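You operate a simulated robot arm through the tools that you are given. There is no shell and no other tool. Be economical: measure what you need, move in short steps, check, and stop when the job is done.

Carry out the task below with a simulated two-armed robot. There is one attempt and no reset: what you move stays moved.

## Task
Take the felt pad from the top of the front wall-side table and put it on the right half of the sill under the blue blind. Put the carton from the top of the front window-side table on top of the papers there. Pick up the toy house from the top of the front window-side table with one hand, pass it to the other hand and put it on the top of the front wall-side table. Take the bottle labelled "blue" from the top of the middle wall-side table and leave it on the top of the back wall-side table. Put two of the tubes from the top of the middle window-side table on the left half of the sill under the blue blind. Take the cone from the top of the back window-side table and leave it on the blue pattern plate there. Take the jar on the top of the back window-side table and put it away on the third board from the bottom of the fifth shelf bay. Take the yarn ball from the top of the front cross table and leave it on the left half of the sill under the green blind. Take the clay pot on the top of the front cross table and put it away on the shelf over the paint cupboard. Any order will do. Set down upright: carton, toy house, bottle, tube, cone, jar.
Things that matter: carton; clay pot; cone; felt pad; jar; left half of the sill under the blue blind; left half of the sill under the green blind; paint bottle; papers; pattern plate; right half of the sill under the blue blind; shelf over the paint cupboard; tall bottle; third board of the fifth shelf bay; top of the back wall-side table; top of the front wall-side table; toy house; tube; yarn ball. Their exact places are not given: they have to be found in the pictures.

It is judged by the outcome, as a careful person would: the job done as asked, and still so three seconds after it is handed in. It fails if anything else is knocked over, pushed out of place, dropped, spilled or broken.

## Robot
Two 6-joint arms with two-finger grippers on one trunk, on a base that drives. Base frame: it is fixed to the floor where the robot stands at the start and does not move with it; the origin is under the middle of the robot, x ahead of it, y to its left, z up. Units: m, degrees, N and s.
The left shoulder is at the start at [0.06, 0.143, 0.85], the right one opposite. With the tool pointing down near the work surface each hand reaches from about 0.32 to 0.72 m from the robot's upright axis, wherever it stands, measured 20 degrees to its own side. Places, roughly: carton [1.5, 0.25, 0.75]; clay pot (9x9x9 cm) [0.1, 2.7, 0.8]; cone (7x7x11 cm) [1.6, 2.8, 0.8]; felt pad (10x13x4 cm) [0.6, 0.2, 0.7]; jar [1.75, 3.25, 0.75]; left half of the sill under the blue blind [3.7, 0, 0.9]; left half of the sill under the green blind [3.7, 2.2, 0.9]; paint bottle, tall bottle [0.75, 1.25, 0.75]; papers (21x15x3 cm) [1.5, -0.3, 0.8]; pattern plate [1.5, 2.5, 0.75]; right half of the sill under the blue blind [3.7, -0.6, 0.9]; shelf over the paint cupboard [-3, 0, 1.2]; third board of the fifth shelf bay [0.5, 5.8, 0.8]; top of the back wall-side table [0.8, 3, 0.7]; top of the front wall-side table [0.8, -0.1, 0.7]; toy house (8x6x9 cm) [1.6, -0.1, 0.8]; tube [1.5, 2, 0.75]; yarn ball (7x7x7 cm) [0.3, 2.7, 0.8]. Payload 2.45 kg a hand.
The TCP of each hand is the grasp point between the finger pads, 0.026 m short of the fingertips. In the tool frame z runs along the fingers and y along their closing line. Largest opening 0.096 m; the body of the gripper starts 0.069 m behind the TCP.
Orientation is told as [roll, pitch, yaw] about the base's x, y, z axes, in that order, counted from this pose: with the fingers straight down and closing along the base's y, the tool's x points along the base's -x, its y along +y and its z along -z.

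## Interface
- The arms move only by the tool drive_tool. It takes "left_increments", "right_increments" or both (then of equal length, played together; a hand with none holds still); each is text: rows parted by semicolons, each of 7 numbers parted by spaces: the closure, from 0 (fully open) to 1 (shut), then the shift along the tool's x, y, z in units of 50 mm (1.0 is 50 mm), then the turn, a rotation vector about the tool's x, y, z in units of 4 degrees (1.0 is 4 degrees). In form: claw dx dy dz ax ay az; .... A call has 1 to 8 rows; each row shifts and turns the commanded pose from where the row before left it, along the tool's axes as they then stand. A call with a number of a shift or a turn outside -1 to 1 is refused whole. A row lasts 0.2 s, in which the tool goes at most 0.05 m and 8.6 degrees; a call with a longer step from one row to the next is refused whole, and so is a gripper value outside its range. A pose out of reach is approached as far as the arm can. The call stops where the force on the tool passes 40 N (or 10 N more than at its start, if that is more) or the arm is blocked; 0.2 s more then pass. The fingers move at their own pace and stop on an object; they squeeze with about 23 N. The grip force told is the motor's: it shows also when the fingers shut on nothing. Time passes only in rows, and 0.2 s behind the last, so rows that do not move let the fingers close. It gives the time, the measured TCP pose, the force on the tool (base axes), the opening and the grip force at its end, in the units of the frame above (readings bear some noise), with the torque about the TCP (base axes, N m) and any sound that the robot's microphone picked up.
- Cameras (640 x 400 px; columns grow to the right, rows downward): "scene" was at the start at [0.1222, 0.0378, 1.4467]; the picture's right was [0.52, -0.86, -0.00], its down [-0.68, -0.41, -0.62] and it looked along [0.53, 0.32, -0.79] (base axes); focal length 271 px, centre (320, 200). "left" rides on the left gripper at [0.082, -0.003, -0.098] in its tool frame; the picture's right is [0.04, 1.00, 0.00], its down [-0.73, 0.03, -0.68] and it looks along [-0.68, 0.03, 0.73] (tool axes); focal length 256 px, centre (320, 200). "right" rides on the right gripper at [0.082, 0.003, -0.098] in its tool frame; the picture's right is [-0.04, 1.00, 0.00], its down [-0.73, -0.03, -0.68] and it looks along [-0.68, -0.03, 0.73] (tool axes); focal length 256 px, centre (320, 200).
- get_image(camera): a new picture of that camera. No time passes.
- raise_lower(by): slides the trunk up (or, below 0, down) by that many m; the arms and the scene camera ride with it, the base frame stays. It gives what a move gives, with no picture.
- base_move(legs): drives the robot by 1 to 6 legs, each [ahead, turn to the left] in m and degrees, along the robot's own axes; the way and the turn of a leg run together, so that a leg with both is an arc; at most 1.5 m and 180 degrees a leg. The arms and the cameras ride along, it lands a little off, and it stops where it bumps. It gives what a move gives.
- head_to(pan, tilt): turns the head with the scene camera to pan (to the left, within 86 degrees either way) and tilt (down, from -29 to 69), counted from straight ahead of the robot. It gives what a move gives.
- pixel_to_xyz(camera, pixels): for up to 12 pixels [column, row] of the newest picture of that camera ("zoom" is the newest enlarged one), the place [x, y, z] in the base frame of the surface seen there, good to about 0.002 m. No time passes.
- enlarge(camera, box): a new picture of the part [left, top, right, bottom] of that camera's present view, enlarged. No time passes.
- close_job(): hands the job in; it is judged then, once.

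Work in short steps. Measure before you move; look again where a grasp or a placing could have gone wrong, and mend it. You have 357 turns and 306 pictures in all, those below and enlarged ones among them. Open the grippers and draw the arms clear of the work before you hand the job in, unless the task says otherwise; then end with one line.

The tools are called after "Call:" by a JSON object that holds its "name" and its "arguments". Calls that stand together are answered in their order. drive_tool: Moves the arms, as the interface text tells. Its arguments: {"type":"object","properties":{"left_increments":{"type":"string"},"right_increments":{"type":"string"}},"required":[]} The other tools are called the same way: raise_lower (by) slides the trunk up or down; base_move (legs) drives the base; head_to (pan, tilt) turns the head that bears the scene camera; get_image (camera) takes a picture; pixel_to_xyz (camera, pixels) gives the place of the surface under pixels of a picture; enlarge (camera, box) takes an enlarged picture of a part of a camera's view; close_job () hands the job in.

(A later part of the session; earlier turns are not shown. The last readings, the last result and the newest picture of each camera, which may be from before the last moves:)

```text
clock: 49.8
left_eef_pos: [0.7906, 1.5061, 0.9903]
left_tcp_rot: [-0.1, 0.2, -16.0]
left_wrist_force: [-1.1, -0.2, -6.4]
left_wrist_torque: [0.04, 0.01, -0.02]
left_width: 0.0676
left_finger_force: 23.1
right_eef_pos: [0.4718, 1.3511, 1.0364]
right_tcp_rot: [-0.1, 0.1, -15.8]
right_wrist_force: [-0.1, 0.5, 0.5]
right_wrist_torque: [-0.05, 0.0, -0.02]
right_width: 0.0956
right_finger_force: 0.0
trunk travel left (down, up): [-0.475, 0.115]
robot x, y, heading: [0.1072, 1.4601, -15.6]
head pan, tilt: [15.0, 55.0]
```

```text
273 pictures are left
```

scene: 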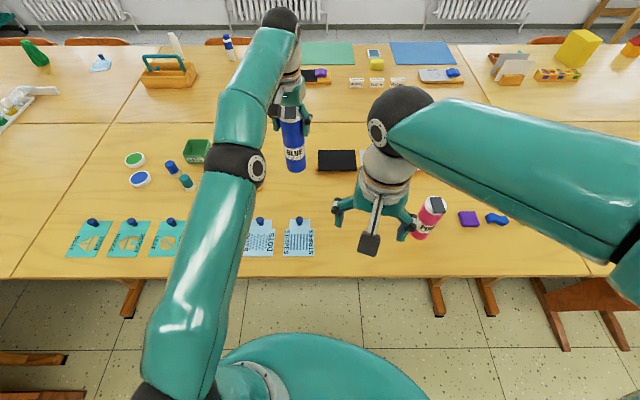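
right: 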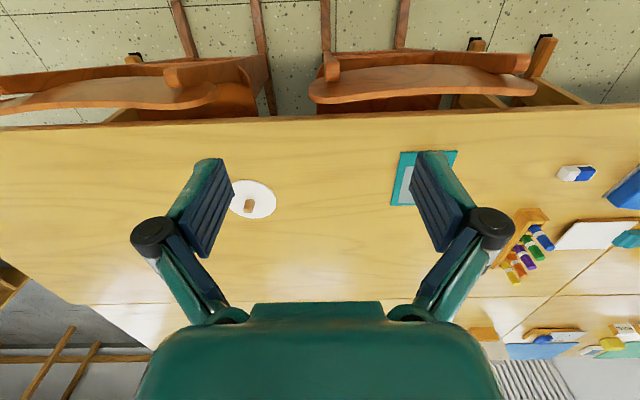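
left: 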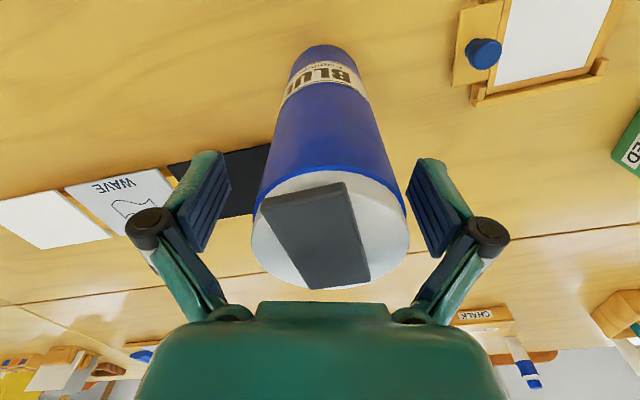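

Bottle held (6.8 cm, ~0.65 kg). Raise the trunk, retract the arm, then turn left and drive to the inner corner.

Call:
{"name": "raise_lower", "arguments": {"by": 0.1}}

Call:
{"name": "drive_tool", "arguments": {"left_increments": "1 0.9 0 0 0 0 0; 1 0.9 0 0 0 0 0; 1 0.9 0 0 0 0 0; 1 0.9 0 0 0 0 0; 1 0.9 0 0 0 0 0; 1 0.9 0 0 0 0 0"}}

Call:
{"name": "base_move", "arguments": {"legs": [[0, 55], [0, 53], [0.58, 0], [0, -38], [0, -37]]}}

Call:
{"name": "get_image", "arguments": {"camera": "scene"}}

```text
clock: 51.2
left_eef_pos: [0.7914, 1.5074, 1.091]
left_tcp_rot: [-0.2, 0.1, -15.9]
left_wrist_force: [0.2, -0.2, -7.2]
left_wrist_torque: [0.0, 0.05, 0.0]
left_width: 0.0677
left_finger_force: 22.3
right_eef_pos: [0.4694, 1.3503, 1.1353]
right_tcp_rot: [-0.1, 0.1, -15.9]
right_wrist_force: [0.4, -0.5, -0.5]
right_wrist_torque: [-0.01, 0.0, 0.04]
right_width: 0.0959
right_finger_force: 0.1
trunk travel left (down, up): [-0.575, 0.015]
robot x, y, heading: [0.1074, 1.4608, -15.7]
head pan, tilt: [15.0, 55.0]
```

```text
clock: 52.6
left_eef_pos: [0.5309, 1.5809, 1.0923]
left_tcp_rot: [-0.1, -0.2, -16.0]
left_wrist_force: [-0.2, 0.5, -5.8]
left_wrist_torque: [-0.02, 0.05, -0.01]
left_width: 0.0674
left_finger_force: 23.0
right_eef_pos: [0.4671, 1.3507, 1.1363]
right_tcp_rot: [-0.1, 0.0, -15.8]
right_wrist_force: [-1.2, 0.1, -0.9]
right_wrist_torque: [0.0, -0.01, 0.02]
right_width: 0.096
right_finger_force: 0.0
trunk travel left (down, up): [-0.575, 0.015]
robot x, y, heading: [0.104, 1.4565, -15.7]
head pan, tilt: [15.0, 55.0]
```

```text
clock: 56.9
left_eef_pos: [0.1282, 1.9005, 1.088]
left_tcp_rot: [-0.4, 0.2, 55.3]
left_wrist_force: [-1.0, -0.2, -7.5]
left_wrist_torque: [-0.11, -0.01, -0.01]
left_width: 0.0672
left_finger_force: 23.3
right_eef_pos: [0.3232, 1.7685, 1.1374]
right_tcp_rot: [-0.1, 0.0, 55.3]
right_wrist_force: [0.6, 0.7, -0.1]
right_wrist_torque: [-0.11, -0.05, 0.0]
right_width: 0.0961
right_finger_force: 0.0
trunk travel left (down, up): [-0.575, 0.015]
robot x, y, heading: [0.1442, 1.4282, 57.0]
head pan, tilt: [15.0, 55.0]
stopped in leg 2: the robot was blocked; the commanded pose is now the measured one
```

```text
272 pictures are left
```

scene: 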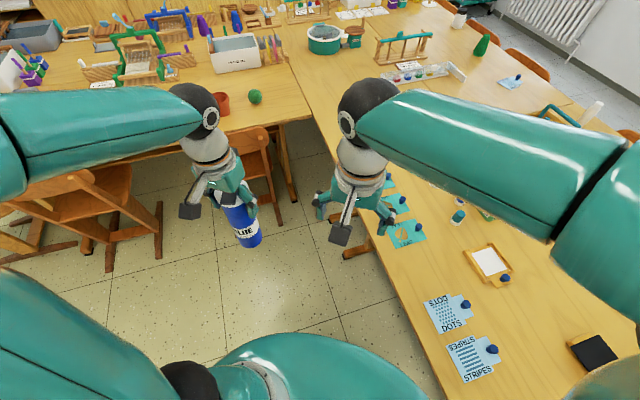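

Blocked again mid-turn; check the table edge hasn't shifted (expected x≈0.46) and look down beside the robot's right side.

Call:
{"name": "pixel_to_xyz", "arguments": {"camera": "scene", "pixels": [[425, 340], [375, 265], [300, 85], [250, 133], [163, 205], [470, 390], [355, 180]]}}

Call:
{"name": "head_to", "arguments": {"pan": -80, "tilt": 65}}

Call:
{"name": "get_image", "arguments": {"camera": "scene"}}

```text
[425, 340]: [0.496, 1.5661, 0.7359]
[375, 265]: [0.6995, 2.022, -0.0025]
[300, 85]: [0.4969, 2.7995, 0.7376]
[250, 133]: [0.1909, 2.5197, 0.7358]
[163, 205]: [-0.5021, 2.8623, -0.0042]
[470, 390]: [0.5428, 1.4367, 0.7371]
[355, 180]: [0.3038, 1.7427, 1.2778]
```

```text
clock: 58.6
left_eef_pos: [0.1295, 1.9003, 1.0926]
left_tcp_rot: [-0.1, 0.1, 55.2]
left_wrist_force: [-0.5, -0.2, -6.8]
left_wrist_torque: [-0.02, 0.0, 0.0]
left_width: 0.0675
left_finger_force: 22.9
right_eef_pos: [0.3289, 1.7671, 1.1377]
right_tcp_rot: [0.0, 0.0, 55.3]
right_wrist_force: [-0.4, -0.3, -0.2]
right_wrist_torque: [0.01, 0.01, -0.02]
right_width: 0.0961
right_finger_force: 0.1
trunk travel left (down, up): [-0.575, 0.015]
robot x, y, heading: [0.1437, 1.4289, 56.8]
head pan, tilt: [-80.0, 65.0]
```

```text
271 pictures are left
```

scene: 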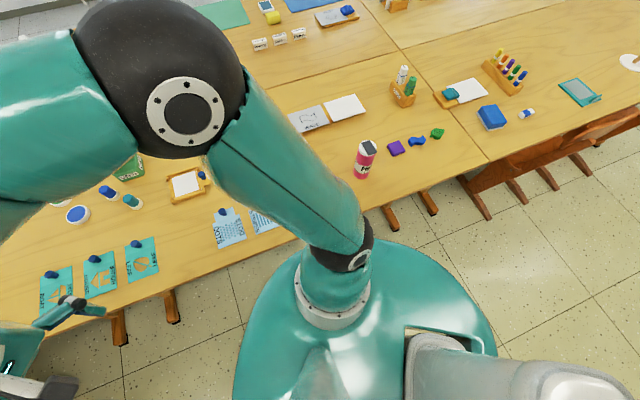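

Nothing visible touches. Carry on with smaller turns.

Call:
{"name": "base_move", "arguments": {"legs": [[0, 30]]}}

Call:
{"name": "head_to", "arguments": {"pan": 0, "tilt": 60}}

Call:
{"name": "get_image", "arguments": {"camera": "scene"}}

```text
clock: 60.7
left_eef_pos: [-0.1044, 1.8297, 1.0915]
left_tcp_rot: [-0.1, 0.0, 85.3]
left_wrist_force: [-0.1, 0.5, -5.3]
left_wrist_torque: [-0.04, 0.01, 0.0]
left_width: 0.0674
left_finger_force: 22.9
right_eef_pos: [0.1345, 1.8149, 1.1369]
right_tcp_rot: [0.1, 0.0, 85.4]
right_wrist_force: [-0.7, 0.4, -0.6]
right_wrist_torque: [0.02, 0.02, 0.01]
right_width: 0.0961
right_finger_force: 0.0
trunk travel left (down, up): [-0.575, 0.015]
robot x, y, heading: [0.1652, 1.4348, 87.0]
head pan, tilt: [-80.0, 65.0]
```

```text
clock: 62.2
left_eef_pos: [-0.1043, 1.8305, 1.0913]
left_tcp_rot: [-0.1, 0.1, 85.2]
left_wrist_force: [0.0, -0.7, -5.5]
left_wrist_torque: [-0.05, 0.0, 0.02]
left_width: 0.0675
left_finger_force: 22.9
right_eef_pos: [0.1351, 1.8148, 1.1375]
right_tcp_rot: [0.0, -0.1, 85.3]
right_wrist_force: [-0.4, 0.8, -0.1]
right_wrist_torque: [0.04, 0.02, -0.01]
right_width: 0.0958
right_finger_force: 0.1
trunk travel left (down, up): [-0.575, 0.015]
robot x, y, heading: [0.167, 1.4293, 86.6]
head pan, tilt: [0.0, 60.0]
```

```text
270 pictures are left
```

scene: 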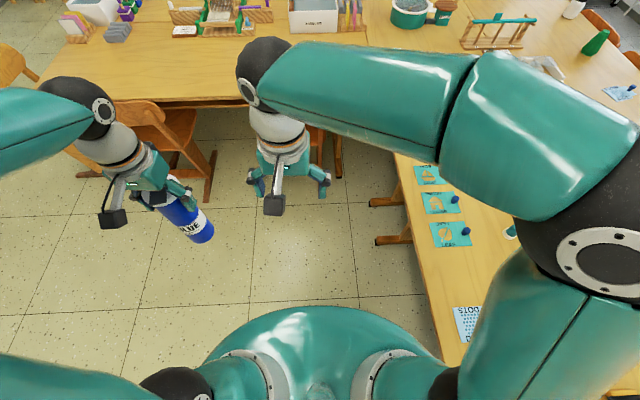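

Turn 12° more, drive up 0.6 m, then turn right in small legs to face the back wall-side table.

Call:
{"name": "base_move", "arguments": {"legs": [[0, 12], [0.6, 0], [0, -27], [0, -27], [0, -27]]}}

Call:
{"name": "head_to", "arguments": {"pan": 20, "tilt": 50}}

Call:
{"name": "get_image", "arguments": {"camera": "scene"}}

```text
clock: 70.6
left_eef_pos: [0.2812, 2.4596, 1.0926]
left_tcp_rot: [0.1, 0.5, 25.9]
left_wrist_force: [2.2, -1.0, -5.4]
left_wrist_torque: [0.04, 0.06, -0.01]
left_width: 0.0675
left_finger_force: 22.9
right_eef_pos: [0.3898, 2.2466, 1.1381]
right_tcp_rot: [0.2, 0.1, 26.2]
right_wrist_force: [-0.2, -1.3, -0.6]
right_wrist_torque: [0.06, 0.01, 0.0]
right_width: 0.0962
right_finger_force: 0.0
trunk travel left (down, up): [-0.575, 0.015]
robot x, y, heading: [0.0498, 2.0731, 26.0]
head pan, tilt: [0.0, 60.0]
stopped in leg 5: the robot was blocked; the commanded pose is now the measured one
```

```text
clock: 71.4
left_eef_pos: [0.2789, 2.4623, 1.0922]
left_tcp_rot: [0.0, 0.2, 26.0]
left_wrist_force: [-0.4, 0.7, -6.1]
left_wrist_torque: [-0.05, 0.05, -0.01]
left_width: 0.0673
left_finger_force: 23.0
right_eef_pos: [0.3873, 2.2491, 1.1379]
right_tcp_rot: [0.1, 0.2, 26.2]
right_wrist_force: [0.1, -0.5, 0.4]
right_wrist_torque: [-0.03, -0.01, 0.02]
right_width: 0.0963
right_finger_force: 0.0
trunk travel left (down, up): [-0.575, 0.015]
robot x, y, heading: [0.0499, 2.0658, 25.9]
head pan, tilt: [20.0, 50.0]
```

```text
269 pictures are left
```

scene: 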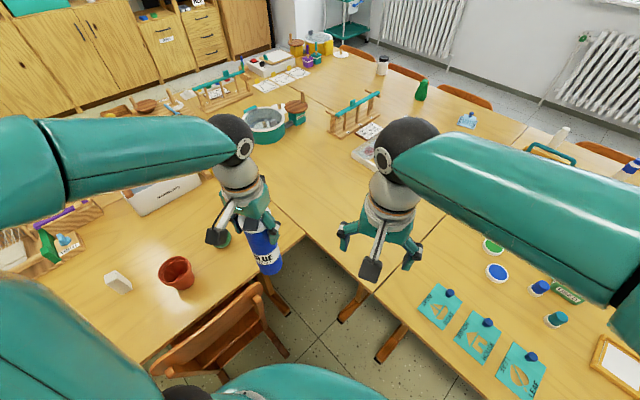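

Check the chair (225,325) and measure the free spot on the back table around (330,225).

Call:
{"name": "pixel_to_xyz", "arguments": {"camera": "scene", "pixels": [[215, 330], [255, 288], [285, 350], [175, 270], [115, 280], [320, 220], [345, 190], [290, 200], [305, 262], [350, 150], [222, 240], [310, 180]]}}

Call:
{"name": "get_image", "arguments": {"camera": "left"}}

```text
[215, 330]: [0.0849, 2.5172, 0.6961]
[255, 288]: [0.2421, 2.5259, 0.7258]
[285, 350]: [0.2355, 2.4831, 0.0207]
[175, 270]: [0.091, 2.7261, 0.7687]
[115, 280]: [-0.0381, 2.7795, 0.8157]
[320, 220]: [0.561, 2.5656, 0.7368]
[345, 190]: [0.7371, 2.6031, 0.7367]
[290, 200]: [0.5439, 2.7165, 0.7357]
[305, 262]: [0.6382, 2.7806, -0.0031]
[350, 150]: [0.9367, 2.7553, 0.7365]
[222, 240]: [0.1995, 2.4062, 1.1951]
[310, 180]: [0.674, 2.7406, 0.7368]
```

```text
268 pictures are left
```

left: 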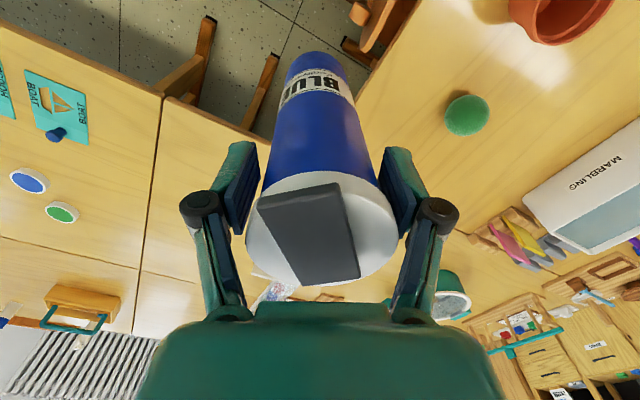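

Chair is unmoved. Move the bottle above [0.61, 2.47].

Call:
{"name": "drive_tool", "arguments": {"left_increments": "1 -0.86 -0.39 0 0 0 0; 1 -0.86 -0.39 0 0 0 0; 1 -0.86 -0.39 0 0 0 0; 1 -0.86 -0.39 0 0 0 0; 1 -0.86 -0.39 0 0 0 0; 1 -0.86 -0.39 0 0 0 0; 1 -0.86 -0.39 0 0 0 0; 1 0 0 0.5 0 0 0"}}

Call:
{"name": "drive_tool", "arguments": {"left_increments": "1 0 0 0.9 0 0 0; 1 0 0 0.9 0 0 0; 1 0 0 0.9 0 0 0; 1 0 0 0 0 0 0"}}

Call:
{"name": "get_image", "arguments": {"camera": "scene"}}

```text
clock: 73.2
left_eef_pos: [0.5758, 2.4609, 1.0582]
left_tcp_rot: [-0.2, 0.3, 26.1]
left_wrist_force: [1.1, 0.6, -5.8]
left_wrist_torque: [-0.01, 0.04, -0.04]
left_width: 0.0673
left_finger_force: 22.8
left hand out of reach, approached as far as the arm can: row 7
right_eef_pos: [0.3875, 2.2513, 1.1378]
right_tcp_rot: [0.0, 0.1, 26.2]
right_wrist_force: [0.8, 0.8, 0.8]
right_wrist_torque: [-0.03, 0.03, 0.01]
right_width: 0.0961
right_finger_force: 0.0
trunk travel left (down, up): [-0.575, 0.015]
robot x, y, heading: [0.0522, 2.0666, 25.9]
head pan, tilt: [20.0, 50.0]
```

```text
clock: 74.2
left_eef_pos: [0.5749, 2.4598, 0.9224]
left_tcp_rot: [0.0, 0.2, 26.1]
left_wrist_force: [-0.1, 0.0, -6.3]
left_wrist_torque: [-0.01, 0.01, 0.03]
left_width: 0.0672
left_finger_force: 23.2
right_eef_pos: [0.3873, 2.2494, 1.1385]
right_tcp_rot: [0.0, 0.2, 26.3]
right_wrist_force: [-0.3, -0.9, 0.0]
right_wrist_torque: [0.04, 0.01, 0.0]
right_width: 0.0962
right_finger_force: 0.1
trunk travel left (down, up): [-0.575, 0.015]
robot x, y, heading: [0.0488, 2.0698, 26.1]
head pan, tilt: [20.0, 50.0]
```

```text
267 pictures are left
```

scene: 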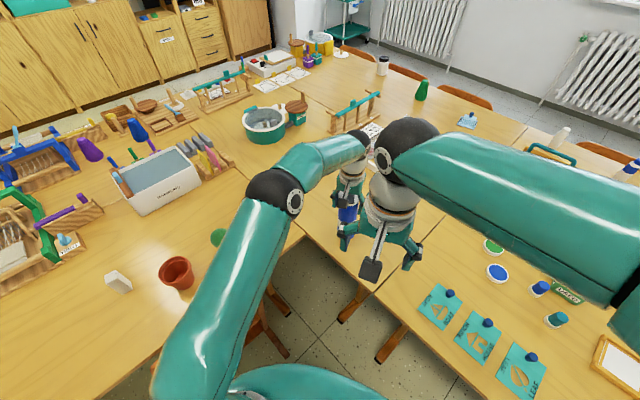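

Bottle ~2 cm above the table at [0.575, 2.46]; go 2.5 cm further in and lower to contact.

Call:
{"name": "drive_tool", "arguments": {"left_increments": "1 -0.5 0 0 0 0 0; 1 0 0 0.2 0 0 0; 1 0 0 0.12 0 0 0; 1 0 0 0.08 0 0 0; 1 0 0 0 0 0 0"}}

```text
clock: 75.4
left_eef_pos: [0.5974, 2.4692, 0.9059]
left_tcp_rot: [-0.1, 0.0, 26.0]
left_wrist_force: [1.0, -4.4, 14.1]
left_wrist_torque: [-0.05, -0.22, 0.01]
left_width: 0.0675
left_finger_force: 22.8
right_eef_pos: [0.3865, 2.2482, 1.1383]
right_tcp_rot: [0.1, 0.1, 26.2]
right_wrist_force: [0.4, 0.6, 0.5]
right_wrist_torque: [0.01, -0.02, 0.0]
right_width: 0.096
right_finger_force: 0.1
trunk travel left (down, up): [-0.575, 0.015]
robot x, y, heading: [0.0516, 2.0712, 26.0]
head pan, tilt: [20.0, 50.0]
```

Table contact felt (+14 N). Open, rise, and check.

Call:
{"name": "drive_tool", "arguments": {"left_increments": "0 0 0 0 0 0 0; 0 0 0 0 0 0 0; 0 0 0 -0.5 0 0 0; 0 0 0 -1 0 0 0; 0 0 0 -1 0 0 0; 0 0 0 -1 0 0 0"}}

Call:
{"name": "get_image", "arguments": {"camera": "left"}}

```text
clock: 76.8
left_eef_pos: [0.5775, 2.4599, 1.0748]
left_tcp_rot: [-0.1, 0.2, 25.9]
left_wrist_force: [-0.9, -0.1, 0.4]
left_wrist_torque: [0.01, -0.02, -0.01]
left_width: 0.0957
left_finger_force: 0.0
left hand out of reach, approached as far as the arm can: row 5, 6
right_eef_pos: [0.3853, 2.249, 1.1375]
right_tcp_rot: [0.0, 0.0, 26.1]
right_wrist_force: [0.0, -0.4, -0.4]
right_wrist_torque: [0.01, -0.03, 0.04]
right_width: 0.0961
right_finger_force: 0.2
trunk travel left (down, up): [-0.575, 0.015]
robot x, y, heading: [0.0522, 2.0697, 26.0]
head pan, tilt: [20.0, 50.0]
```

```text
266 pictures are left
```

left: 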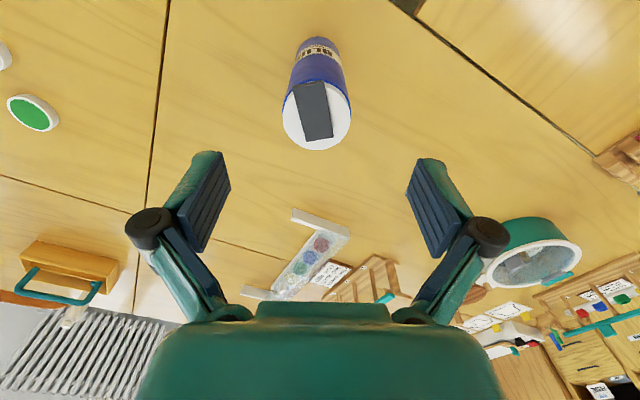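

The bottle stands upright on the back wall-side table. Retract the arm and turn left towards the pot and ball.

Call:
{"name": "drive_tool", "arguments": {"left_increments": "0 0.9 0.2 0 0 0 0; 0 0.9 0.2 0 0 0 0; 0 0.9 0.2 0 0 0 0; 0 0.9 0.2 0 0 0 0; 0 0.9 0.2 0 0 0 0; 0 0.5 0.2 0 0 0 0"}}

Call:
{"name": "base_move", "arguments": {"legs": [[0, 26], [0, 26]]}}

Call:
{"name": "head_to", "arguments": {"pan": 0, "tilt": 55}}

Call:
{"name": "get_image", "arguments": {"camera": "scene"}}

```text
clock: 78.2
left_eef_pos: [0.5746, 2.4631, 1.0728]
left_tcp_rot: [0.0, 0.4, 26.1]
left_wrist_force: [0.1, 0.0, 0.2]
left_wrist_torque: [0.01, 0.02, 0.0]
left_width: 0.0959
left_finger_force: 0.1
left hand out of reach, approached as far as the arm can: row 1, 2, 3, 4, 5, 6
right_eef_pos: [0.3885, 2.2495, 1.1379]
right_tcp_rot: [0.0, 0.0, 26.2]
right_wrist_force: [0.8, -0.2, -0.4]
right_wrist_torque: [-0.01, 0.01, 0.02]
right_width: 0.0959
right_finger_force: 0.0
trunk travel left (down, up): [-0.575, 0.015]
robot x, y, heading: [0.048, 2.0686, 26.0]
head pan, tilt: [20.0, 50.0]
```

```text
clock: 81.5
left_eef_pos: [0.0617, 2.7317, 1.0746]
left_tcp_rot: [0.0, 0.8, 78.2]
left_wrist_force: [-0.6, 0.2, 0.5]
left_wrist_torque: [-0.04, 0.02, 0.03]
left_width: 0.0958
left_finger_force: 0.1
right_eef_pos: [0.1165, 2.4522, 1.1397]
right_tcp_rot: [0.0, -0.3, 78.1]
right_wrist_force: [33.9, 7.1, 16.9]
right_wrist_torque: [0.04, 1.81, -0.84]
right_width: 0.0865
right_finger_force: 0.1
trunk travel left (down, up): [-0.575, 0.015]
robot x, y, heading: [0.0987, 2.067, 78.0]
head pan, tilt: [20.0, 50.0]
```

```text
clock: 82.4
left_eef_pos: [0.0654, 2.7308, 1.0753]
left_tcp_rot: [0.0, 0.8, 78.0]
left_wrist_force: [1.1, 0.5, 0.4]
left_wrist_torque: [0.06, 0.06, 0.01]
left_width: 0.096
left_finger_force: 0.0
right_eef_pos: [0.1196, 2.4499, 1.14]
right_tcp_rot: [0.0, 0.0, 78.2]
right_wrist_force: [15.8, -13.8, 3.4]
right_wrist_torque: [0.38, 0.52, 0.67]
right_width: 0.0874
right_finger_force: 0.1
trunk travel left (down, up): [-0.575, 0.015]
robot x, y, heading: [0.0962, 2.0636, 77.8]
head pan, tilt: [0.0, 55.0]
```

```text
265 pictures are left
```

scene: 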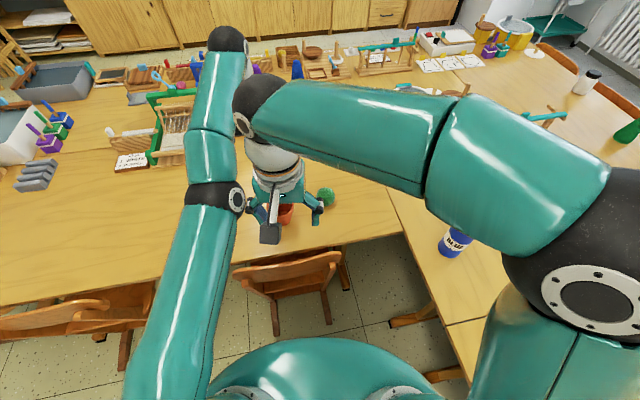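

The left arm stayed stretched and now touches the right hand (right force 16–30 N). Move the right hand away to the robot's right first.

Call:
{"name": "drive_tool", "arguments": {"right_increments": "0 0.2 -0.4 0 0 0 0; 0 0.2 -0.6 0 0 0 0; 0 0.2 -0.8 0 0 0 0; 0 0 -0.8 0 0 0 0"}}

Call:
{"name": "get_image", "arguments": {"camera": "scene"}}

```text
clock: 83.4
left_eef_pos: [0.0619, 2.7307, 1.0756]
left_tcp_rot: [0.0, 0.7, 78.0]
left_wrist_force: [0.2, -0.3, 0.0]
left_wrist_torque: [0.0, 0.03, 0.03]
left_width: 0.0958
left_finger_force: 0.1
right_eef_pos: [0.2385, 2.3963, 1.1384]
right_tcp_rot: [-0.1, -0.3, 78.2]
right_wrist_force: [0.3, 0.6, 0.6]
right_wrist_torque: [-0.02, 0.0, 0.02]
right_width: 0.0959
right_finger_force: 0.0
trunk travel left (down, up): [-0.575, 0.015]
robot x, y, heading: [0.0911, 2.0654, 78.0]
head pan, tilt: [0.0, 55.0]
```

```text
264 pictures are left
```

scene: 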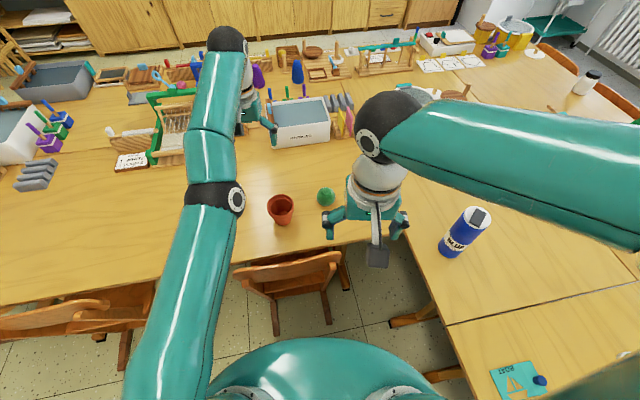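

Free now. Retract the left hand towards the robot.

Call:
{"name": "drive_tool", "arguments": {"left_increments": "0 0.5 0 0.2 0 0 0; 0 0.8 0 0 0 0 0; 0 0.8 0 0 0 0 0; 0 0.8 0 0 0 0 0"}}

```text
clock: 84.4
left_eef_pos: [0.0624, 2.7303, 1.0746]
left_tcp_rot: [-0.1, 0.7, 78.2]
left_wrist_force: [0.5, -0.7, 1.6]
left_wrist_torque: [0.0, 0.01, 0.02]
left_width: 0.0959
left_finger_force: 0.1
left hand out of reach, approached as far as the arm can: row 1, 2, 3, 4
right_eef_pos: [0.2373, 2.3946, 1.1387]
right_tcp_rot: [0.0, -0.3, 78.1]
right_wrist_force: [0.7, -0.8, 0.2]
right_wrist_torque: [-0.01, -0.01, 0.0]
right_width: 0.0961
right_finger_force: 0.1
trunk travel left (down, up): [-0.575, 0.015]
robot x, y, heading: [0.0972, 2.0647, 78.0]
head pan, tilt: [0.0, 55.0]
```

Try descending first to get off the reach limit.

Call:
{"name": "drive_tool", "arguments": {"left_increments": "0 0 0 0.8 0 0 0; 0 0 0 0.8 0 0 0; 0 0.5 0 0 0 0 0"}}

```text
clock: 85.2
left_eef_pos: [0.066, 2.7459, 1.0129]
left_tcp_rot: [0.0, 0.7, 78.1]
left_wrist_force: [-0.1, -0.1, 0.2]
left_wrist_torque: [0.0, 0.02, 0.01]
left_width: 0.0962
left_finger_force: 0.1
left hand out of reach, approached as far as the arm can: row 1, 2, 3
right_eef_pos: [0.2368, 2.3944, 1.1397]
right_tcp_rot: [0.0, -0.2, 78.1]
right_wrist_force: [-0.5, -0.2, -0.6]
right_wrist_torque: [0.02, 0.0, 0.01]
right_width: 0.0961
right_finger_force: 0.0
trunk travel left (down, up): [-0.575, 0.015]
robot x, y, heading: [0.097, 2.0605, 78.1]
head pan, tilt: [0.0, 55.0]
```

Still stuck at the boundary; measure the arm's joints to understand its shape.

Call:
{"name": "get_image", "arguments": {"camera": "scene"}}

Call:
{"name": "pixel_to_xyz", "arguments": {"camera": "scene", "pixels": [[228, 40], [236, 198], [180, 330], [215, 150], [210, 80], [250, 120], [150, 390], [265, 128]]}}

Call:
{"name": "get_image", "arguments": {"camera": "left"}}

```text
263 pictures are left
```

scene: 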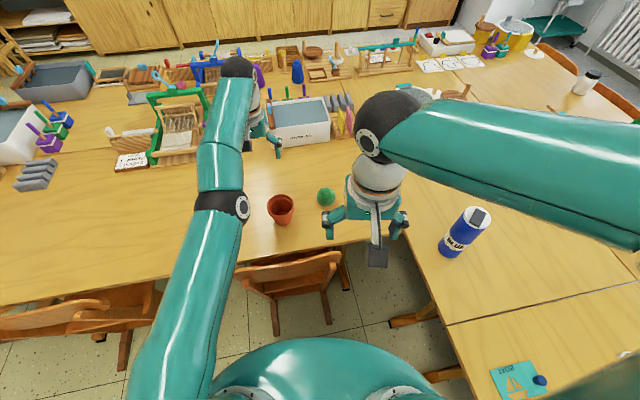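

```text
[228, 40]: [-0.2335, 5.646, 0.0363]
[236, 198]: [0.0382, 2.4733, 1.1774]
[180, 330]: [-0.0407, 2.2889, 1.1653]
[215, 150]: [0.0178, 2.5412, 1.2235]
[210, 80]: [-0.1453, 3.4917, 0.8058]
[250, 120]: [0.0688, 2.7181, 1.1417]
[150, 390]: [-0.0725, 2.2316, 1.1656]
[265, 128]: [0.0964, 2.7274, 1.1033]
```

```text
262 pictures are left
```

left: 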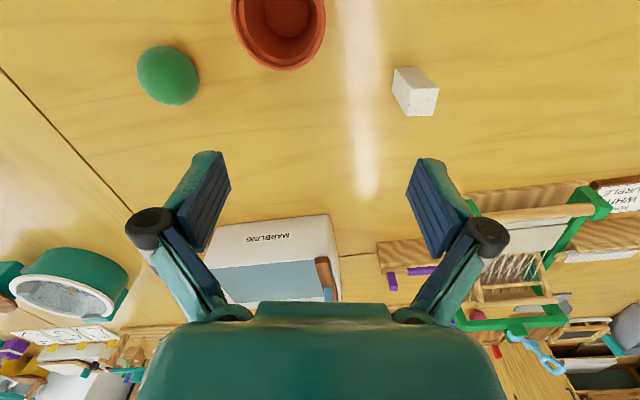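

The arm is straight (singular). Tilt the hand so that the wrist comes towards the robot, which should bend the elbow.

Call:
{"name": "drive_tool", "arguments": {"left_increments": "0 0 0 0 0 -1 0; 0 0 0 0 0 -1 0; 0 0 0 0 0 -1 0; 0 0.3 0 0 0 -1 0; 0 0.3 0 0 0 -1 0"}}

```text
clock: 86.4
left_eef_pos: [0.0874, 2.8165, 1.0442]
left_tcp_rot: [0.0, -19.3, 78.1]
left_wrist_force: [0.4, 0.5, 0.3]
left_wrist_torque: [-0.02, -0.01, -0.04]
left_width: 0.0961
left_finger_force: 0.1
left hand out of reach, approached as far as the arm can: row 1, 2, 3, 4, 5
right_eef_pos: [0.2377, 2.3953, 1.1389]
right_tcp_rot: [0.1, -0.2, 78.1]
right_wrist_force: [0.7, -0.6, 0.2]
right_wrist_torque: [0.03, -0.02, -0.01]
right_width: 0.0961
right_finger_force: 0.1
trunk travel left (down, up): [-0.575, 0.015]
robot x, y, heading: [0.0939, 2.0623, 78.2]
head pan, tilt: [0.0, 55.0]
```

The wrist stayed; undo the tilt and go down, where the reach is longer, to leave the singular pose.

Call:
{"name": "drive_tool", "arguments": {"left_increments": "0 0 0 0 0 1 0; 0 0 0 0 0 1 0; 0 0 0 0 0 1 0; 0 0 0 0 0 1 0; 0 0 0 0 0 1 0; 0 0 0 0.8 0 0 0; 0 0 0 0.8 0 0 0"}}

```text
clock: 88.0
left_eef_pos: [0.084, 2.8059, 0.9593]
left_tcp_rot: [-0.3, -11.5, 78.2]
left_wrist_force: [-0.9, 0.2, 0.2]
left_wrist_torque: [-0.02, 0.0, 0.02]
left_width: 0.096
left_finger_force: 0.1
left hand out of reach, approached as far as the arm can: row 1, 2, 3, 4, 5
right_eef_pos: [0.2388, 2.3951, 1.139]
right_tcp_rot: [0.0, -0.3, 78.1]
right_wrist_force: [-0.8, -0.2, -0.2]
right_wrist_torque: [0.0, -0.02, 0.01]
right_width: 0.096
right_finger_force: 0.0
trunk travel left (down, up): [-0.575, 0.015]
robot x, y, heading: [0.0963, 2.0661, 78.0]
head pan, tilt: [0.0, 55.0]
```

Rows 6–7 were in reach again. Retract now and straighten the tilt.

Call:
{"name": "drive_tool", "arguments": {"left_increments": "0 0.6 0 0 0 0 0; 0 0.6 0 0 0 0 0; 0 0.8 0 0 0 0 0; 0 0.6 0 0 0 0.9 0; 0 0.6 0 0 0 0.9 0; 0 0.3 0 0 0 0.9 0; 0 0 0 0 0 0 0"}}

Call:
{"name": "get_image", "arguments": {"camera": "scene"}}

```text
clock: 89.6
left_eef_pos: [0.0489, 2.6336, 0.9288]
left_tcp_rot: [-0.2, -0.4, 78.2]
left_wrist_force: [-0.8, -0.7, -0.2]
left_wrist_torque: [-0.03, -0.01, 0.0]
left_width: 0.0957
left_finger_force: 0.0
right_eef_pos: [0.2378, 2.3932, 1.1394]
right_tcp_rot: [0.1, -0.2, 78.1]
right_wrist_force: [0.2, -0.6, -0.1]
right_wrist_torque: [0.02, 0.03, 0.01]
right_width: 0.096
right_finger_force: 0.1
trunk travel left (down, up): [-0.575, 0.015]
robot x, y, heading: [0.0956, 2.0648, 78.1]
head pan, tilt: [0.0, 55.0]
```

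```text
261 pictures are left
```

scene: 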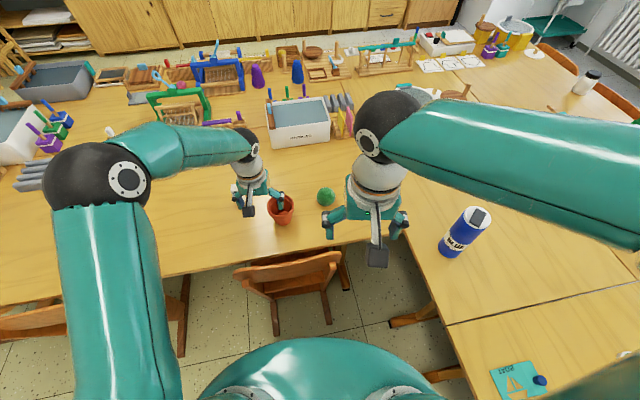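

Left arm is free again. Now measure the pot and ball with the left camera and scene.

Call:
{"name": "enlarge", "arguments": {"camera": "scene", "box": [220, 140, 380, 240]}}

Call:
{"name": "get_image", "arguments": {"camera": "left"}}

Call:
{"name": "pixel_to_xyz", "arguments": {"camera": "zoom", "pixels": [[245, 215], [295, 250], [245, 270], [250, 330], [425, 200], [425, 225], [215, 240], [240, 245], [380, 245]]}}

```text
4.00 times, centred on (300, 190) of scene
```

zoom: 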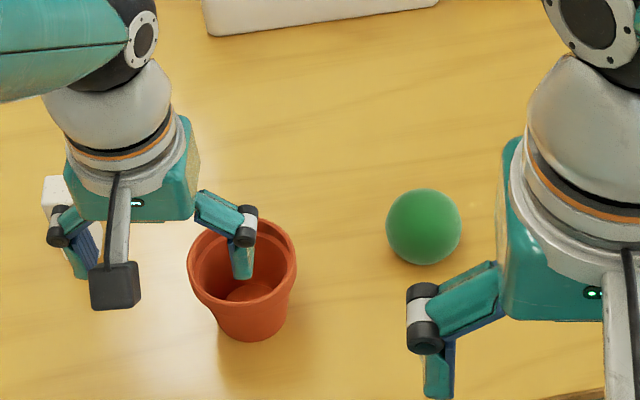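

```text
259 pictures are left
```

left: 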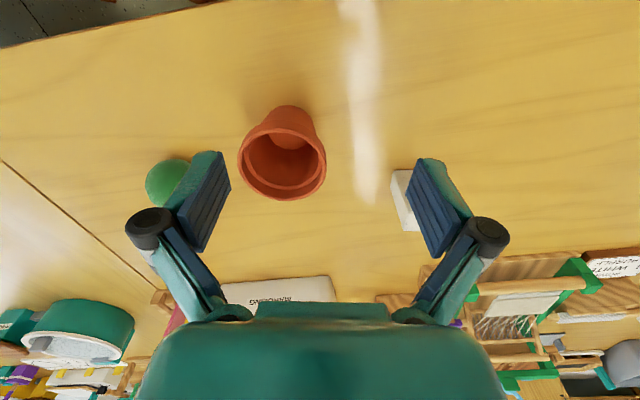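

```text
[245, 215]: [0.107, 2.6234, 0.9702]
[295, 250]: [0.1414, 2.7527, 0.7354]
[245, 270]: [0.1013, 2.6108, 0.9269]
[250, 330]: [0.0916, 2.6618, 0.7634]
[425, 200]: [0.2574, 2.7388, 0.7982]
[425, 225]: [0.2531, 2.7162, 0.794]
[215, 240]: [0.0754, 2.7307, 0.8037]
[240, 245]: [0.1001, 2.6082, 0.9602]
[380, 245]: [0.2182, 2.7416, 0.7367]
```

Measure the rim from the left hand picture.

Call:
{"name": "pixel_to_xyz", "arguments": {"camera": "left", "pixels": [[242, 155], [324, 165], [283, 197], [285, 131], [320, 172], [248, 180], [290, 110], [168, 172], [168, 185], [270, 192], [300, 195]]}}

```text
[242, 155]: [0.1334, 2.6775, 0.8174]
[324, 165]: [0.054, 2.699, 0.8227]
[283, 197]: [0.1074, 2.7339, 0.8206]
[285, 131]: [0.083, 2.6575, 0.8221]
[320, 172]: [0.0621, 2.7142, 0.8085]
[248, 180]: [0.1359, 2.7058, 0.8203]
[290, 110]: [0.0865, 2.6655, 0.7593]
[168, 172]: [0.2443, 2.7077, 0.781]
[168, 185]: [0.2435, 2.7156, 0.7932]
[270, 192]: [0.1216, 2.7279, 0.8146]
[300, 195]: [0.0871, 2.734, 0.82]
```

Rim centre ≈ [0.095, 2.693], rim height 0.822. I will pinch the left wall of the rim at [0.054, 2.702] with the left hand, half open.

Call:
{"name": "drive_tool", "arguments": {"left_increments": "0.5 -0.675 0.09 0 0 0 0; 0.5 -0.675 0.09 0 0 0 0; 0.5 0 0 0.5 0 0 0; 0.5 0 0 0.5 0 0 0; 0.5 0 0 0 0 0 0"}}

Call:
{"name": "get_image", "arguments": {"camera": "left"}}

```text
clock: 90.8
left_eef_pos: [0.0548, 2.7041, 0.8788]
left_tcp_rot: [0.0, -0.5, 78.1]
left_wrist_force: [0.5, -0.4, 0.7]
left_wrist_torque: [-0.01, 0.02, 0.01]
left_width: 0.0481
left_finger_force: 0.2
right_eef_pos: [0.2371, 2.3943, 1.1399]
right_tcp_rot: [0.0, -0.2, 78.1]
right_wrist_force: [0.7, 0.1, -0.2]
right_wrist_torque: [0.01, 0.0, 0.01]
right_width: 0.096
right_finger_force: 0.0
trunk travel left (down, up): [-0.575, 0.015]
robot x, y, heading: [0.096, 2.0647, 78.0]
head pan, tilt: [0.0, 55.0]
```

```text
258 pictures are left
```

left: 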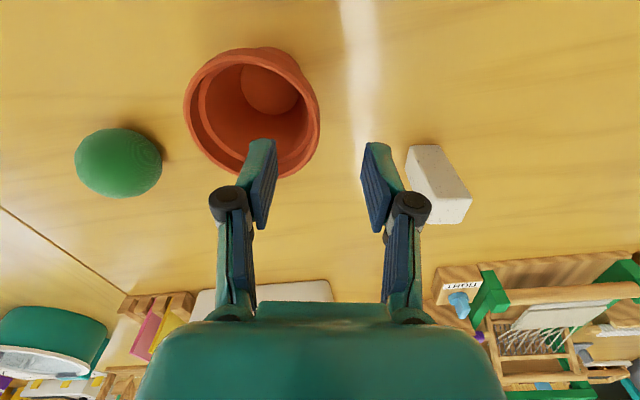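

Aligned with the wall near col 315. Check the white block's clearance to the outer finger.

Call:
{"name": "pixel_to_xyz", "arguments": {"camera": "left", "pixels": [[408, 150], [432, 220], [440, 148], [468, 200], [317, 120], [308, 120], [318, 105]]}}

```text
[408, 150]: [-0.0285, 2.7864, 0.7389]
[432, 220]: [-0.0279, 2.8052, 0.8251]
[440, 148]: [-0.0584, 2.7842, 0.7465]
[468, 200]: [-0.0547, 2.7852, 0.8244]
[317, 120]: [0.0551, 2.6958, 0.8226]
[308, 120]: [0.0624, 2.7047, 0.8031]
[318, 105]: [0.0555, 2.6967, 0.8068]
```

Clear by 5 cm. Descend to z≈0.813 and close.

Call:
{"name": "drive_tool", "arguments": {"left_increments": "0.5 0 -0.08 0.6 0 0 0; 0.5 0 0 0.6 0 0 0; 0.5 0 0 0.1 0 0 0; 1 0 0 0 0 0 0; 1 0 0 0 0 0 0; 1 0 0 0 0 0 0; 1 0 0 -0.3 0 0 0; 1 0 0 -0.7 0 0 0"}}

Call:
{"name": "get_image", "arguments": {"camera": "left"}}

```text
clock: 92.6
left_eef_pos: [0.0581, 2.703, 0.8639]
left_tcp_rot: [0.1, -0.5, 78.0]
left_wrist_force: [0.0, 0.4, -2.4]
left_wrist_torque: [0.06, 0.07, -0.02]
left_width: 0.0114
left_finger_force: 22.9
right_eef_pos: [0.2382, 2.393, 1.1392]
right_tcp_rot: [-0.1, -0.3, 78.1]
right_wrist_force: [0.6, -0.9, 0.3]
right_wrist_torque: [0.01, 0.0, 0.01]
right_width: 0.0957
right_finger_force: 0.1
trunk travel left (down, up): [-0.575, 0.015]
robot x, y, heading: [0.0955, 2.0665, 78.2]
head pan, tilt: [0.0, 55.0]
```

```text
257 pictures are left
```

left: 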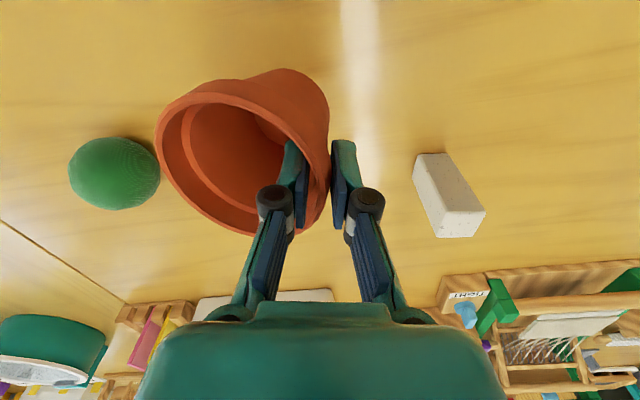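

Pot held. Retract and lift it; then use the right hand for the ball.

Call:
{"name": "drive_tool", "arguments": {"left_increments": "1 0.7 0.1 -0.2 0 0 0; 1 0.7 0.1 -0.2 0 0 0; 1 0.7 0.1 -0.4 0 0 0; 1 0.7 0.1 -0.6 0 0 0; 1 0.7 0.1 -0.6 0 0 0; 1 0.5 0.1 -0.6 0 0 0; 1 0 0 0 0 0 0"}}

Call:
{"name": "get_image", "arguments": {"camera": "right"}}

Call:
{"name": "get_image", "arguments": {"camera": "scene"}}

```text
clock: 94.2
left_eef_pos: [-0.0109, 2.5138, 0.9926]
left_tcp_rot: [0.0, -0.6, 78.0]
left_wrist_force: [0.2, -0.1, -1.6]
left_wrist_torque: [-0.01, 0.07, 0.01]
left_width: 0.0116
left_finger_force: 23.0
right_eef_pos: [0.2373, 2.3941, 1.1377]
right_tcp_rot: [0.0, -0.3, 78.2]
right_wrist_force: [-0.1, 0.8, 0.1]
right_wrist_torque: [0.0, -0.05, -0.02]
right_width: 0.0961
right_finger_force: 0.0
trunk travel left (down, up): [-0.575, 0.015]
robot x, y, heading: [0.0947, 2.0616, 78.3]
head pan, tilt: [0.0, 55.0]
```

```text
256 pictures are left
```

right: 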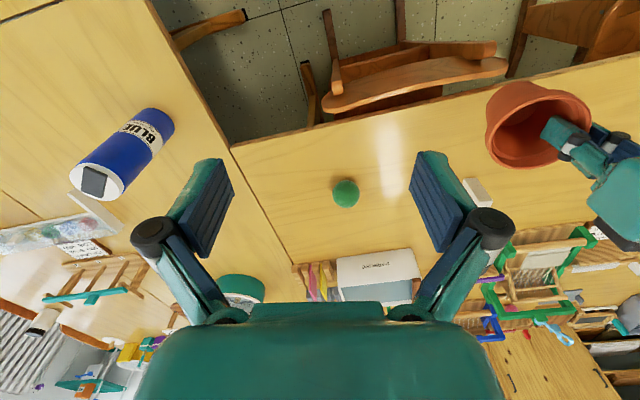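

```text
255 pictures are left
```

scene: 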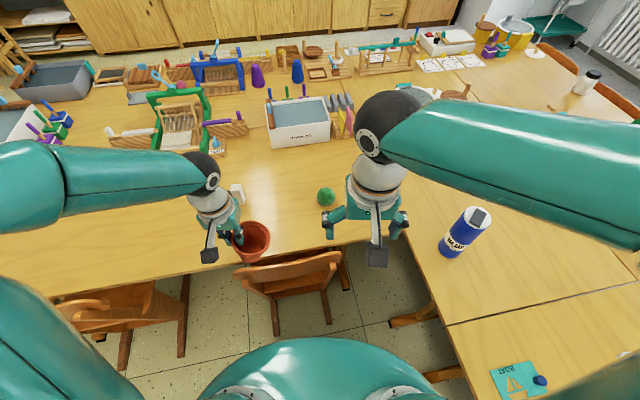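

Measuring the ball from the right hand picture.

Call:
{"name": "pixel_to_xyz", "arguments": {"camera": "right", "pixels": [[345, 192], [334, 192], [357, 192], [345, 181], [345, 205], [100, 185], [115, 150]]}}

```text
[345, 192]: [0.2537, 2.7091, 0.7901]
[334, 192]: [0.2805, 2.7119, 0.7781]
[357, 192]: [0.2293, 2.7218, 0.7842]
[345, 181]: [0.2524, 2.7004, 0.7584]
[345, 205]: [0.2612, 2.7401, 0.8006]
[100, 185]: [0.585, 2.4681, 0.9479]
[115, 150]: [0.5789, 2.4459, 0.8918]
```

Ball centre ≈ [0.254, 2.728, 0.772]. Lower the right hand first, then go forward over the ball.

Call:
{"name": "drive_tool", "arguments": {"right_increments": "0 0 0.1 0.9 0 0 0; 0 0 0.1 0.9 0 0 0; 0 -0.2 0.1 0.9 0 0 0; 0 -0.4 0.1 0.9 0 0 0; 0 -0.5 0.1 0.8 0 0 0; 0 -0.8 0.1 0.5 0 0 0; 0 -0.8 0.1 0.3 0 0 0; 0 -0.8 0.1 0 0 0 0"}}

Call:
{"name": "drive_tool", "arguments": {"right_increments": "0 -0.8 0.05 0 0 0 0; 0 -0.8 0.05 0 0 0 0; 0 -0.8 0 0 0 0 0; 0 0 0 0 0 0 0"}}

Call:
{"name": "get_image", "arguments": {"camera": "right"}}

```text
clock: 96.0
left_eef_pos: [-0.0105, 2.5134, 0.9918]
left_tcp_rot: [-0.1, -0.4, 78.1]
left_wrist_force: [0.6, 0.0, -1.7]
left_wrist_torque: [0.01, 0.08, -0.02]
left_width: 0.0115
left_finger_force: 22.9
right_eef_pos: [0.2369, 2.5759, 0.8793]
right_tcp_rot: [-0.2, -0.2, 78.2]
right_wrist_force: [-0.4, 0.3, 0.0]
right_wrist_torque: [0.0, 0.02, -0.02]
right_width: 0.0962
right_finger_force: 0.1
trunk travel left (down, up): [-0.575, 0.015]
robot x, y, heading: [0.0953, 2.0653, 78.2]
head pan, tilt: [0.0, 55.0]
```

```text
clock: 97.0
left_eef_pos: [-0.0122, 2.5133, 0.9928]
left_tcp_rot: [0.0, -0.6, 78.1]
left_wrist_force: [0.0, -0.5, -2.4]
left_wrist_torque: [0.04, 0.08, -0.01]
left_width: 0.0115
left_finger_force: 22.2
right_eef_pos: [0.2554, 2.6936, 0.8804]
right_tcp_rot: [-0.1, -0.1, 78.3]
right_wrist_force: [-0.5, -0.9, 0.3]
right_wrist_torque: [0.01, 0.01, 0.0]
right_width: 0.096
right_finger_force: 0.0
trunk travel left (down, up): [-0.575, 0.015]
robot x, y, heading: [0.0969, 2.0616, 78.1]
head pan, tilt: [0.0, 55.0]
```

```text
254 pictures are left
```

right: 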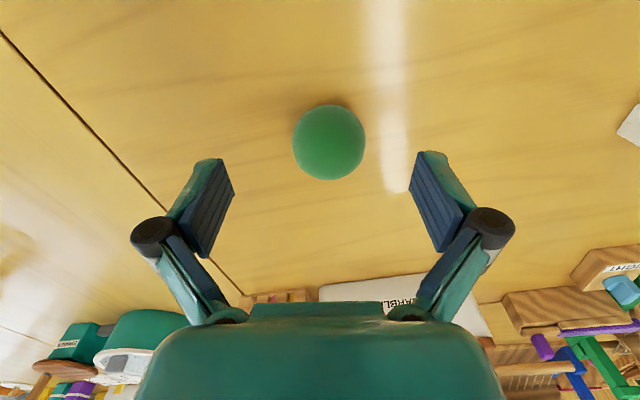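

Align and descend onto the ball, then close and lift.

Call:
{"name": "drive_tool", "arguments": {"right_increments": "0 -0.66 0.14 0 0 0 0; 0 0 0 0.7 0 0 0; 0 0 0 0.7 0 0 0; 0 0 0 0.7 0 0 0; 1 0 0 0 0 0 0; 1 0 0 0 0 0 0; 1 0 0 0 0 0 0; 1 0 0 -0.8 0 0 0"}}

Call:
{"name": "get_image", "arguments": {"camera": "right"}}

```text
clock: 98.8
left_eef_pos: [-0.013, 2.5127, 0.9926]
left_tcp_rot: [-0.2, -0.7, 78.2]
left_wrist_force: [0.4, 0.3, -3.0]
left_wrist_torque: [0.05, 0.06, 0.01]
left_width: 0.0115
left_finger_force: 23.0
right_eef_pos: [0.2542, 2.6954, 0.8171]
right_tcp_rot: [-0.1, -0.3, 78.0]
right_wrist_force: [0.1, -0.1, 0.0]
right_wrist_torque: [0.0, 0.03, 0.0]
right_width: 0.0
right_finger_force: 22.6
right hand out of reach, approached as far as the arm can: row 1, 3, 4
trunk travel left (down, up): [-0.575, 0.015]
robot x, y, heading: [0.0916, 2.0631, 77.9]
head pan, tilt: [0.0, 55.0]
```

```text
253 pictures are left
```

right: 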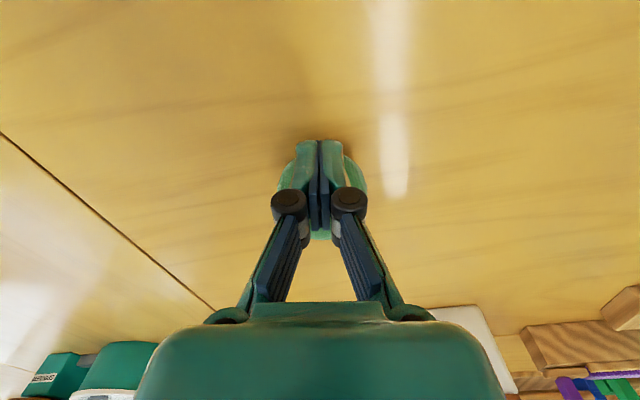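

It was out of reach by ~3 cm and the fingers shut on nothing. Retract a bit, open, rise, and see where the ball is.

Call:
{"name": "drive_tool", "arguments": {"right_increments": "1 0.6 0 -0.3 0 0 0; 1 0.6 0 -0.5 0 0 0; 0 0.6 0 -0.5 0 0 0; 0 0.4 0 -0.5 0 0 0; 0 0 0 0 0 0 0"}}

Call:
{"name": "get_image", "arguments": {"camera": "right"}}

Call:
{"name": "pixel_to_xyz", "arguments": {"camera": "right", "pixels": [[320, 170], [330, 185], [330, 200]]}}

```text
clock: 100.0
left_eef_pos: [-0.0114, 2.5133, 0.9929]
left_tcp_rot: [0.0, -0.4, 78.1]
left_wrist_force: [0.0, 0.0, -2.3]
left_wrist_torque: [0.04, 0.06, -0.02]
left_width: 0.0114
left_finger_force: 23.0
right_eef_pos: [0.2331, 2.589, 0.9058]
right_tcp_rot: [0.0, -0.2, 78.1]
right_wrist_force: [1.1, -0.5, 0.5]
right_wrist_torque: [-0.02, -0.02, -0.02]
right_width: 0.0961
right_finger_force: 0.1
trunk travel left (down, up): [-0.575, 0.015]
robot x, y, heading: [0.0907, 2.0625, 77.9]
head pan, tilt: [0.0, 55.0]
```

```text
252 pictures are left
```

right: 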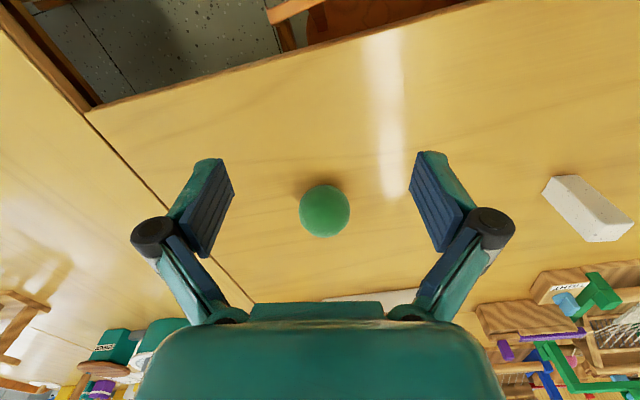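

```text
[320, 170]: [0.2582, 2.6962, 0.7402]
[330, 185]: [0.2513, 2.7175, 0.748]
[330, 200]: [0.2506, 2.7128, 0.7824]
```

Ball is still at ≈[0.254, 2.735]. Drive 8 cm nearer.

Call:
{"name": "base_move", "arguments": {"legs": [[0.08, 0]]}}

Call:
{"name": "get_image", "arguments": {"camera": "right"}}

Call:
{"name": "pixel_to_xyz", "arguments": {"camera": "right", "pixels": [[328, 135], [328, 150], [328, 120], [310, 140], [345, 140]]}}

```text
clock: 101.1
left_eef_pos: [0.0037, 2.5856, 0.9924]
left_tcp_rot: [0.0, -0.3, 78.0]
left_wrist_force: [0.7, 1.0, -3.6]
left_wrist_torque: [-0.02, 0.11, 0.0]
left_width: 0.0114
left_finger_force: 23.0
right_eef_pos: [0.2478, 2.6619, 0.9055]
right_tcp_rot: [-0.1, -0.1, 78.1]
right_wrist_force: [-0.1, 0.1, -0.2]
right_wrist_torque: [-0.03, 0.0, 0.03]
right_width: 0.0959
right_finger_force: 0.0
trunk travel left (down, up): [-0.575, 0.015]
robot x, y, heading: [0.1107, 2.1332, 77.8]
head pan, tilt: [0.0, 55.0]
stopped in leg 1: the robot was blocked; the commanded pose is now the measured one
```

```text
251 pictures are left
```

right: 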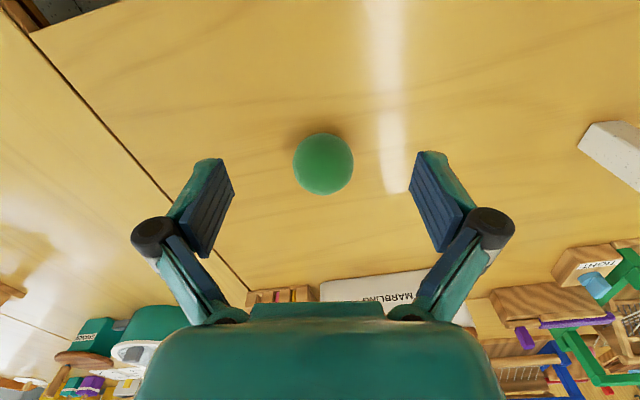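

```text
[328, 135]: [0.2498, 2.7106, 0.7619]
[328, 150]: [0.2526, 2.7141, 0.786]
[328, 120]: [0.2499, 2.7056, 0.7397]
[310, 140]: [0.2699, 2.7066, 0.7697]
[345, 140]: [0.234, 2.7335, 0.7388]
```

Align over the ball centre ≈[0.252, 2.742] and check before descending.

Call:
{"name": "drive_tool", "arguments": {"right_increments": "0 -0.79 0.115 0 0 0 0; 0 -0.79 0.115 0 0 0 0; 0 0 0 0.6 0 0 0; 0 0 0 0 0 0 0"}}

Call:
{"name": "get_image", "arguments": {"camera": "right"}}

Call:
{"name": "head_to", "arguments": {"pan": 0, "tilt": 65}}

Call:
{"name": "get_image", "arguments": {"camera": "scene"}}

```text
clock: 102.1
left_eef_pos: [0.0043, 2.5839, 0.9933]
left_tcp_rot: [0.0, -0.5, 78.0]
left_wrist_force: [-0.1, -0.1, -1.9]
left_wrist_torque: [0.03, 0.07, -0.01]
left_width: 0.0116
left_finger_force: 23.3
right_eef_pos: [0.2538, 2.7409, 0.8784]
right_tcp_rot: [0.0, -0.2, 78.1]
right_wrist_force: [0.4, -0.6, 0.3]
right_wrist_torque: [0.01, 0.01, 0.0]
right_width: 0.0961
right_finger_force: 0.0
trunk travel left (down, up): [-0.575, 0.015]
robot x, y, heading: [0.1064, 2.1322, 78.0]
head pan, tilt: [0.0, 55.0]
```

```text
250 pictures are left
```

right: 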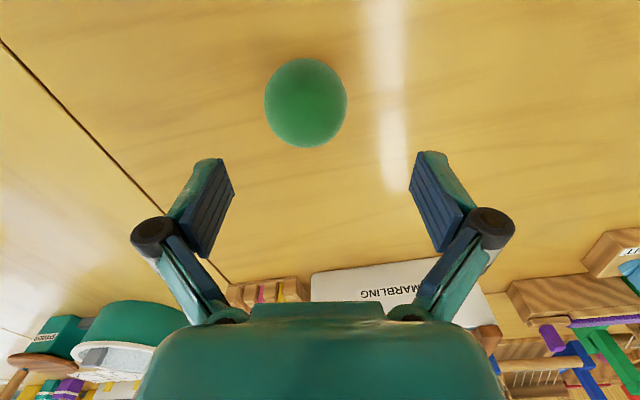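

```text
clock: 102.8
left_eef_pos: [0.0039, 2.5846, 0.9945]
left_tcp_rot: [0.0, -0.5, 77.9]
left_wrist_force: [-0.7, -1.6, -2.6]
left_wrist_torque: [0.01, 0.09, -0.03]
left_width: 0.0113
left_finger_force: 22.9
right_eef_pos: [0.253, 2.7411, 0.8773]
right_tcp_rot: [-0.1, -0.2, 78.1]
right_wrist_force: [-0.3, -0.7, -1.0]
right_wrist_torque: [-0.01, 0.0, 0.0]
right_width: 0.096
right_finger_force: 0.0
trunk travel left (down, up): [-0.575, 0.015]
robot x, y, heading: [0.1139, 2.1337, 78.2]
head pan, tilt: [0.0, 65.0]
```

```text
249 pictures are left
```

scene: 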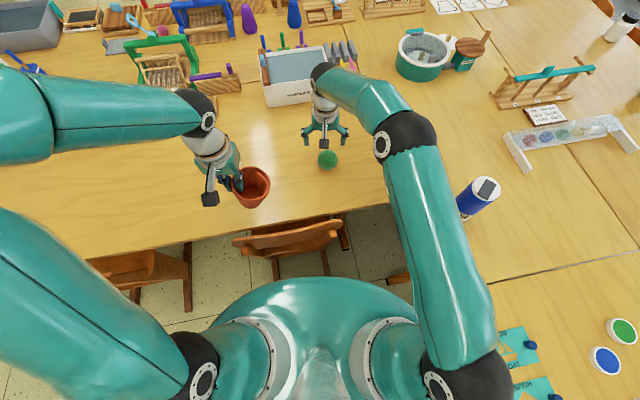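

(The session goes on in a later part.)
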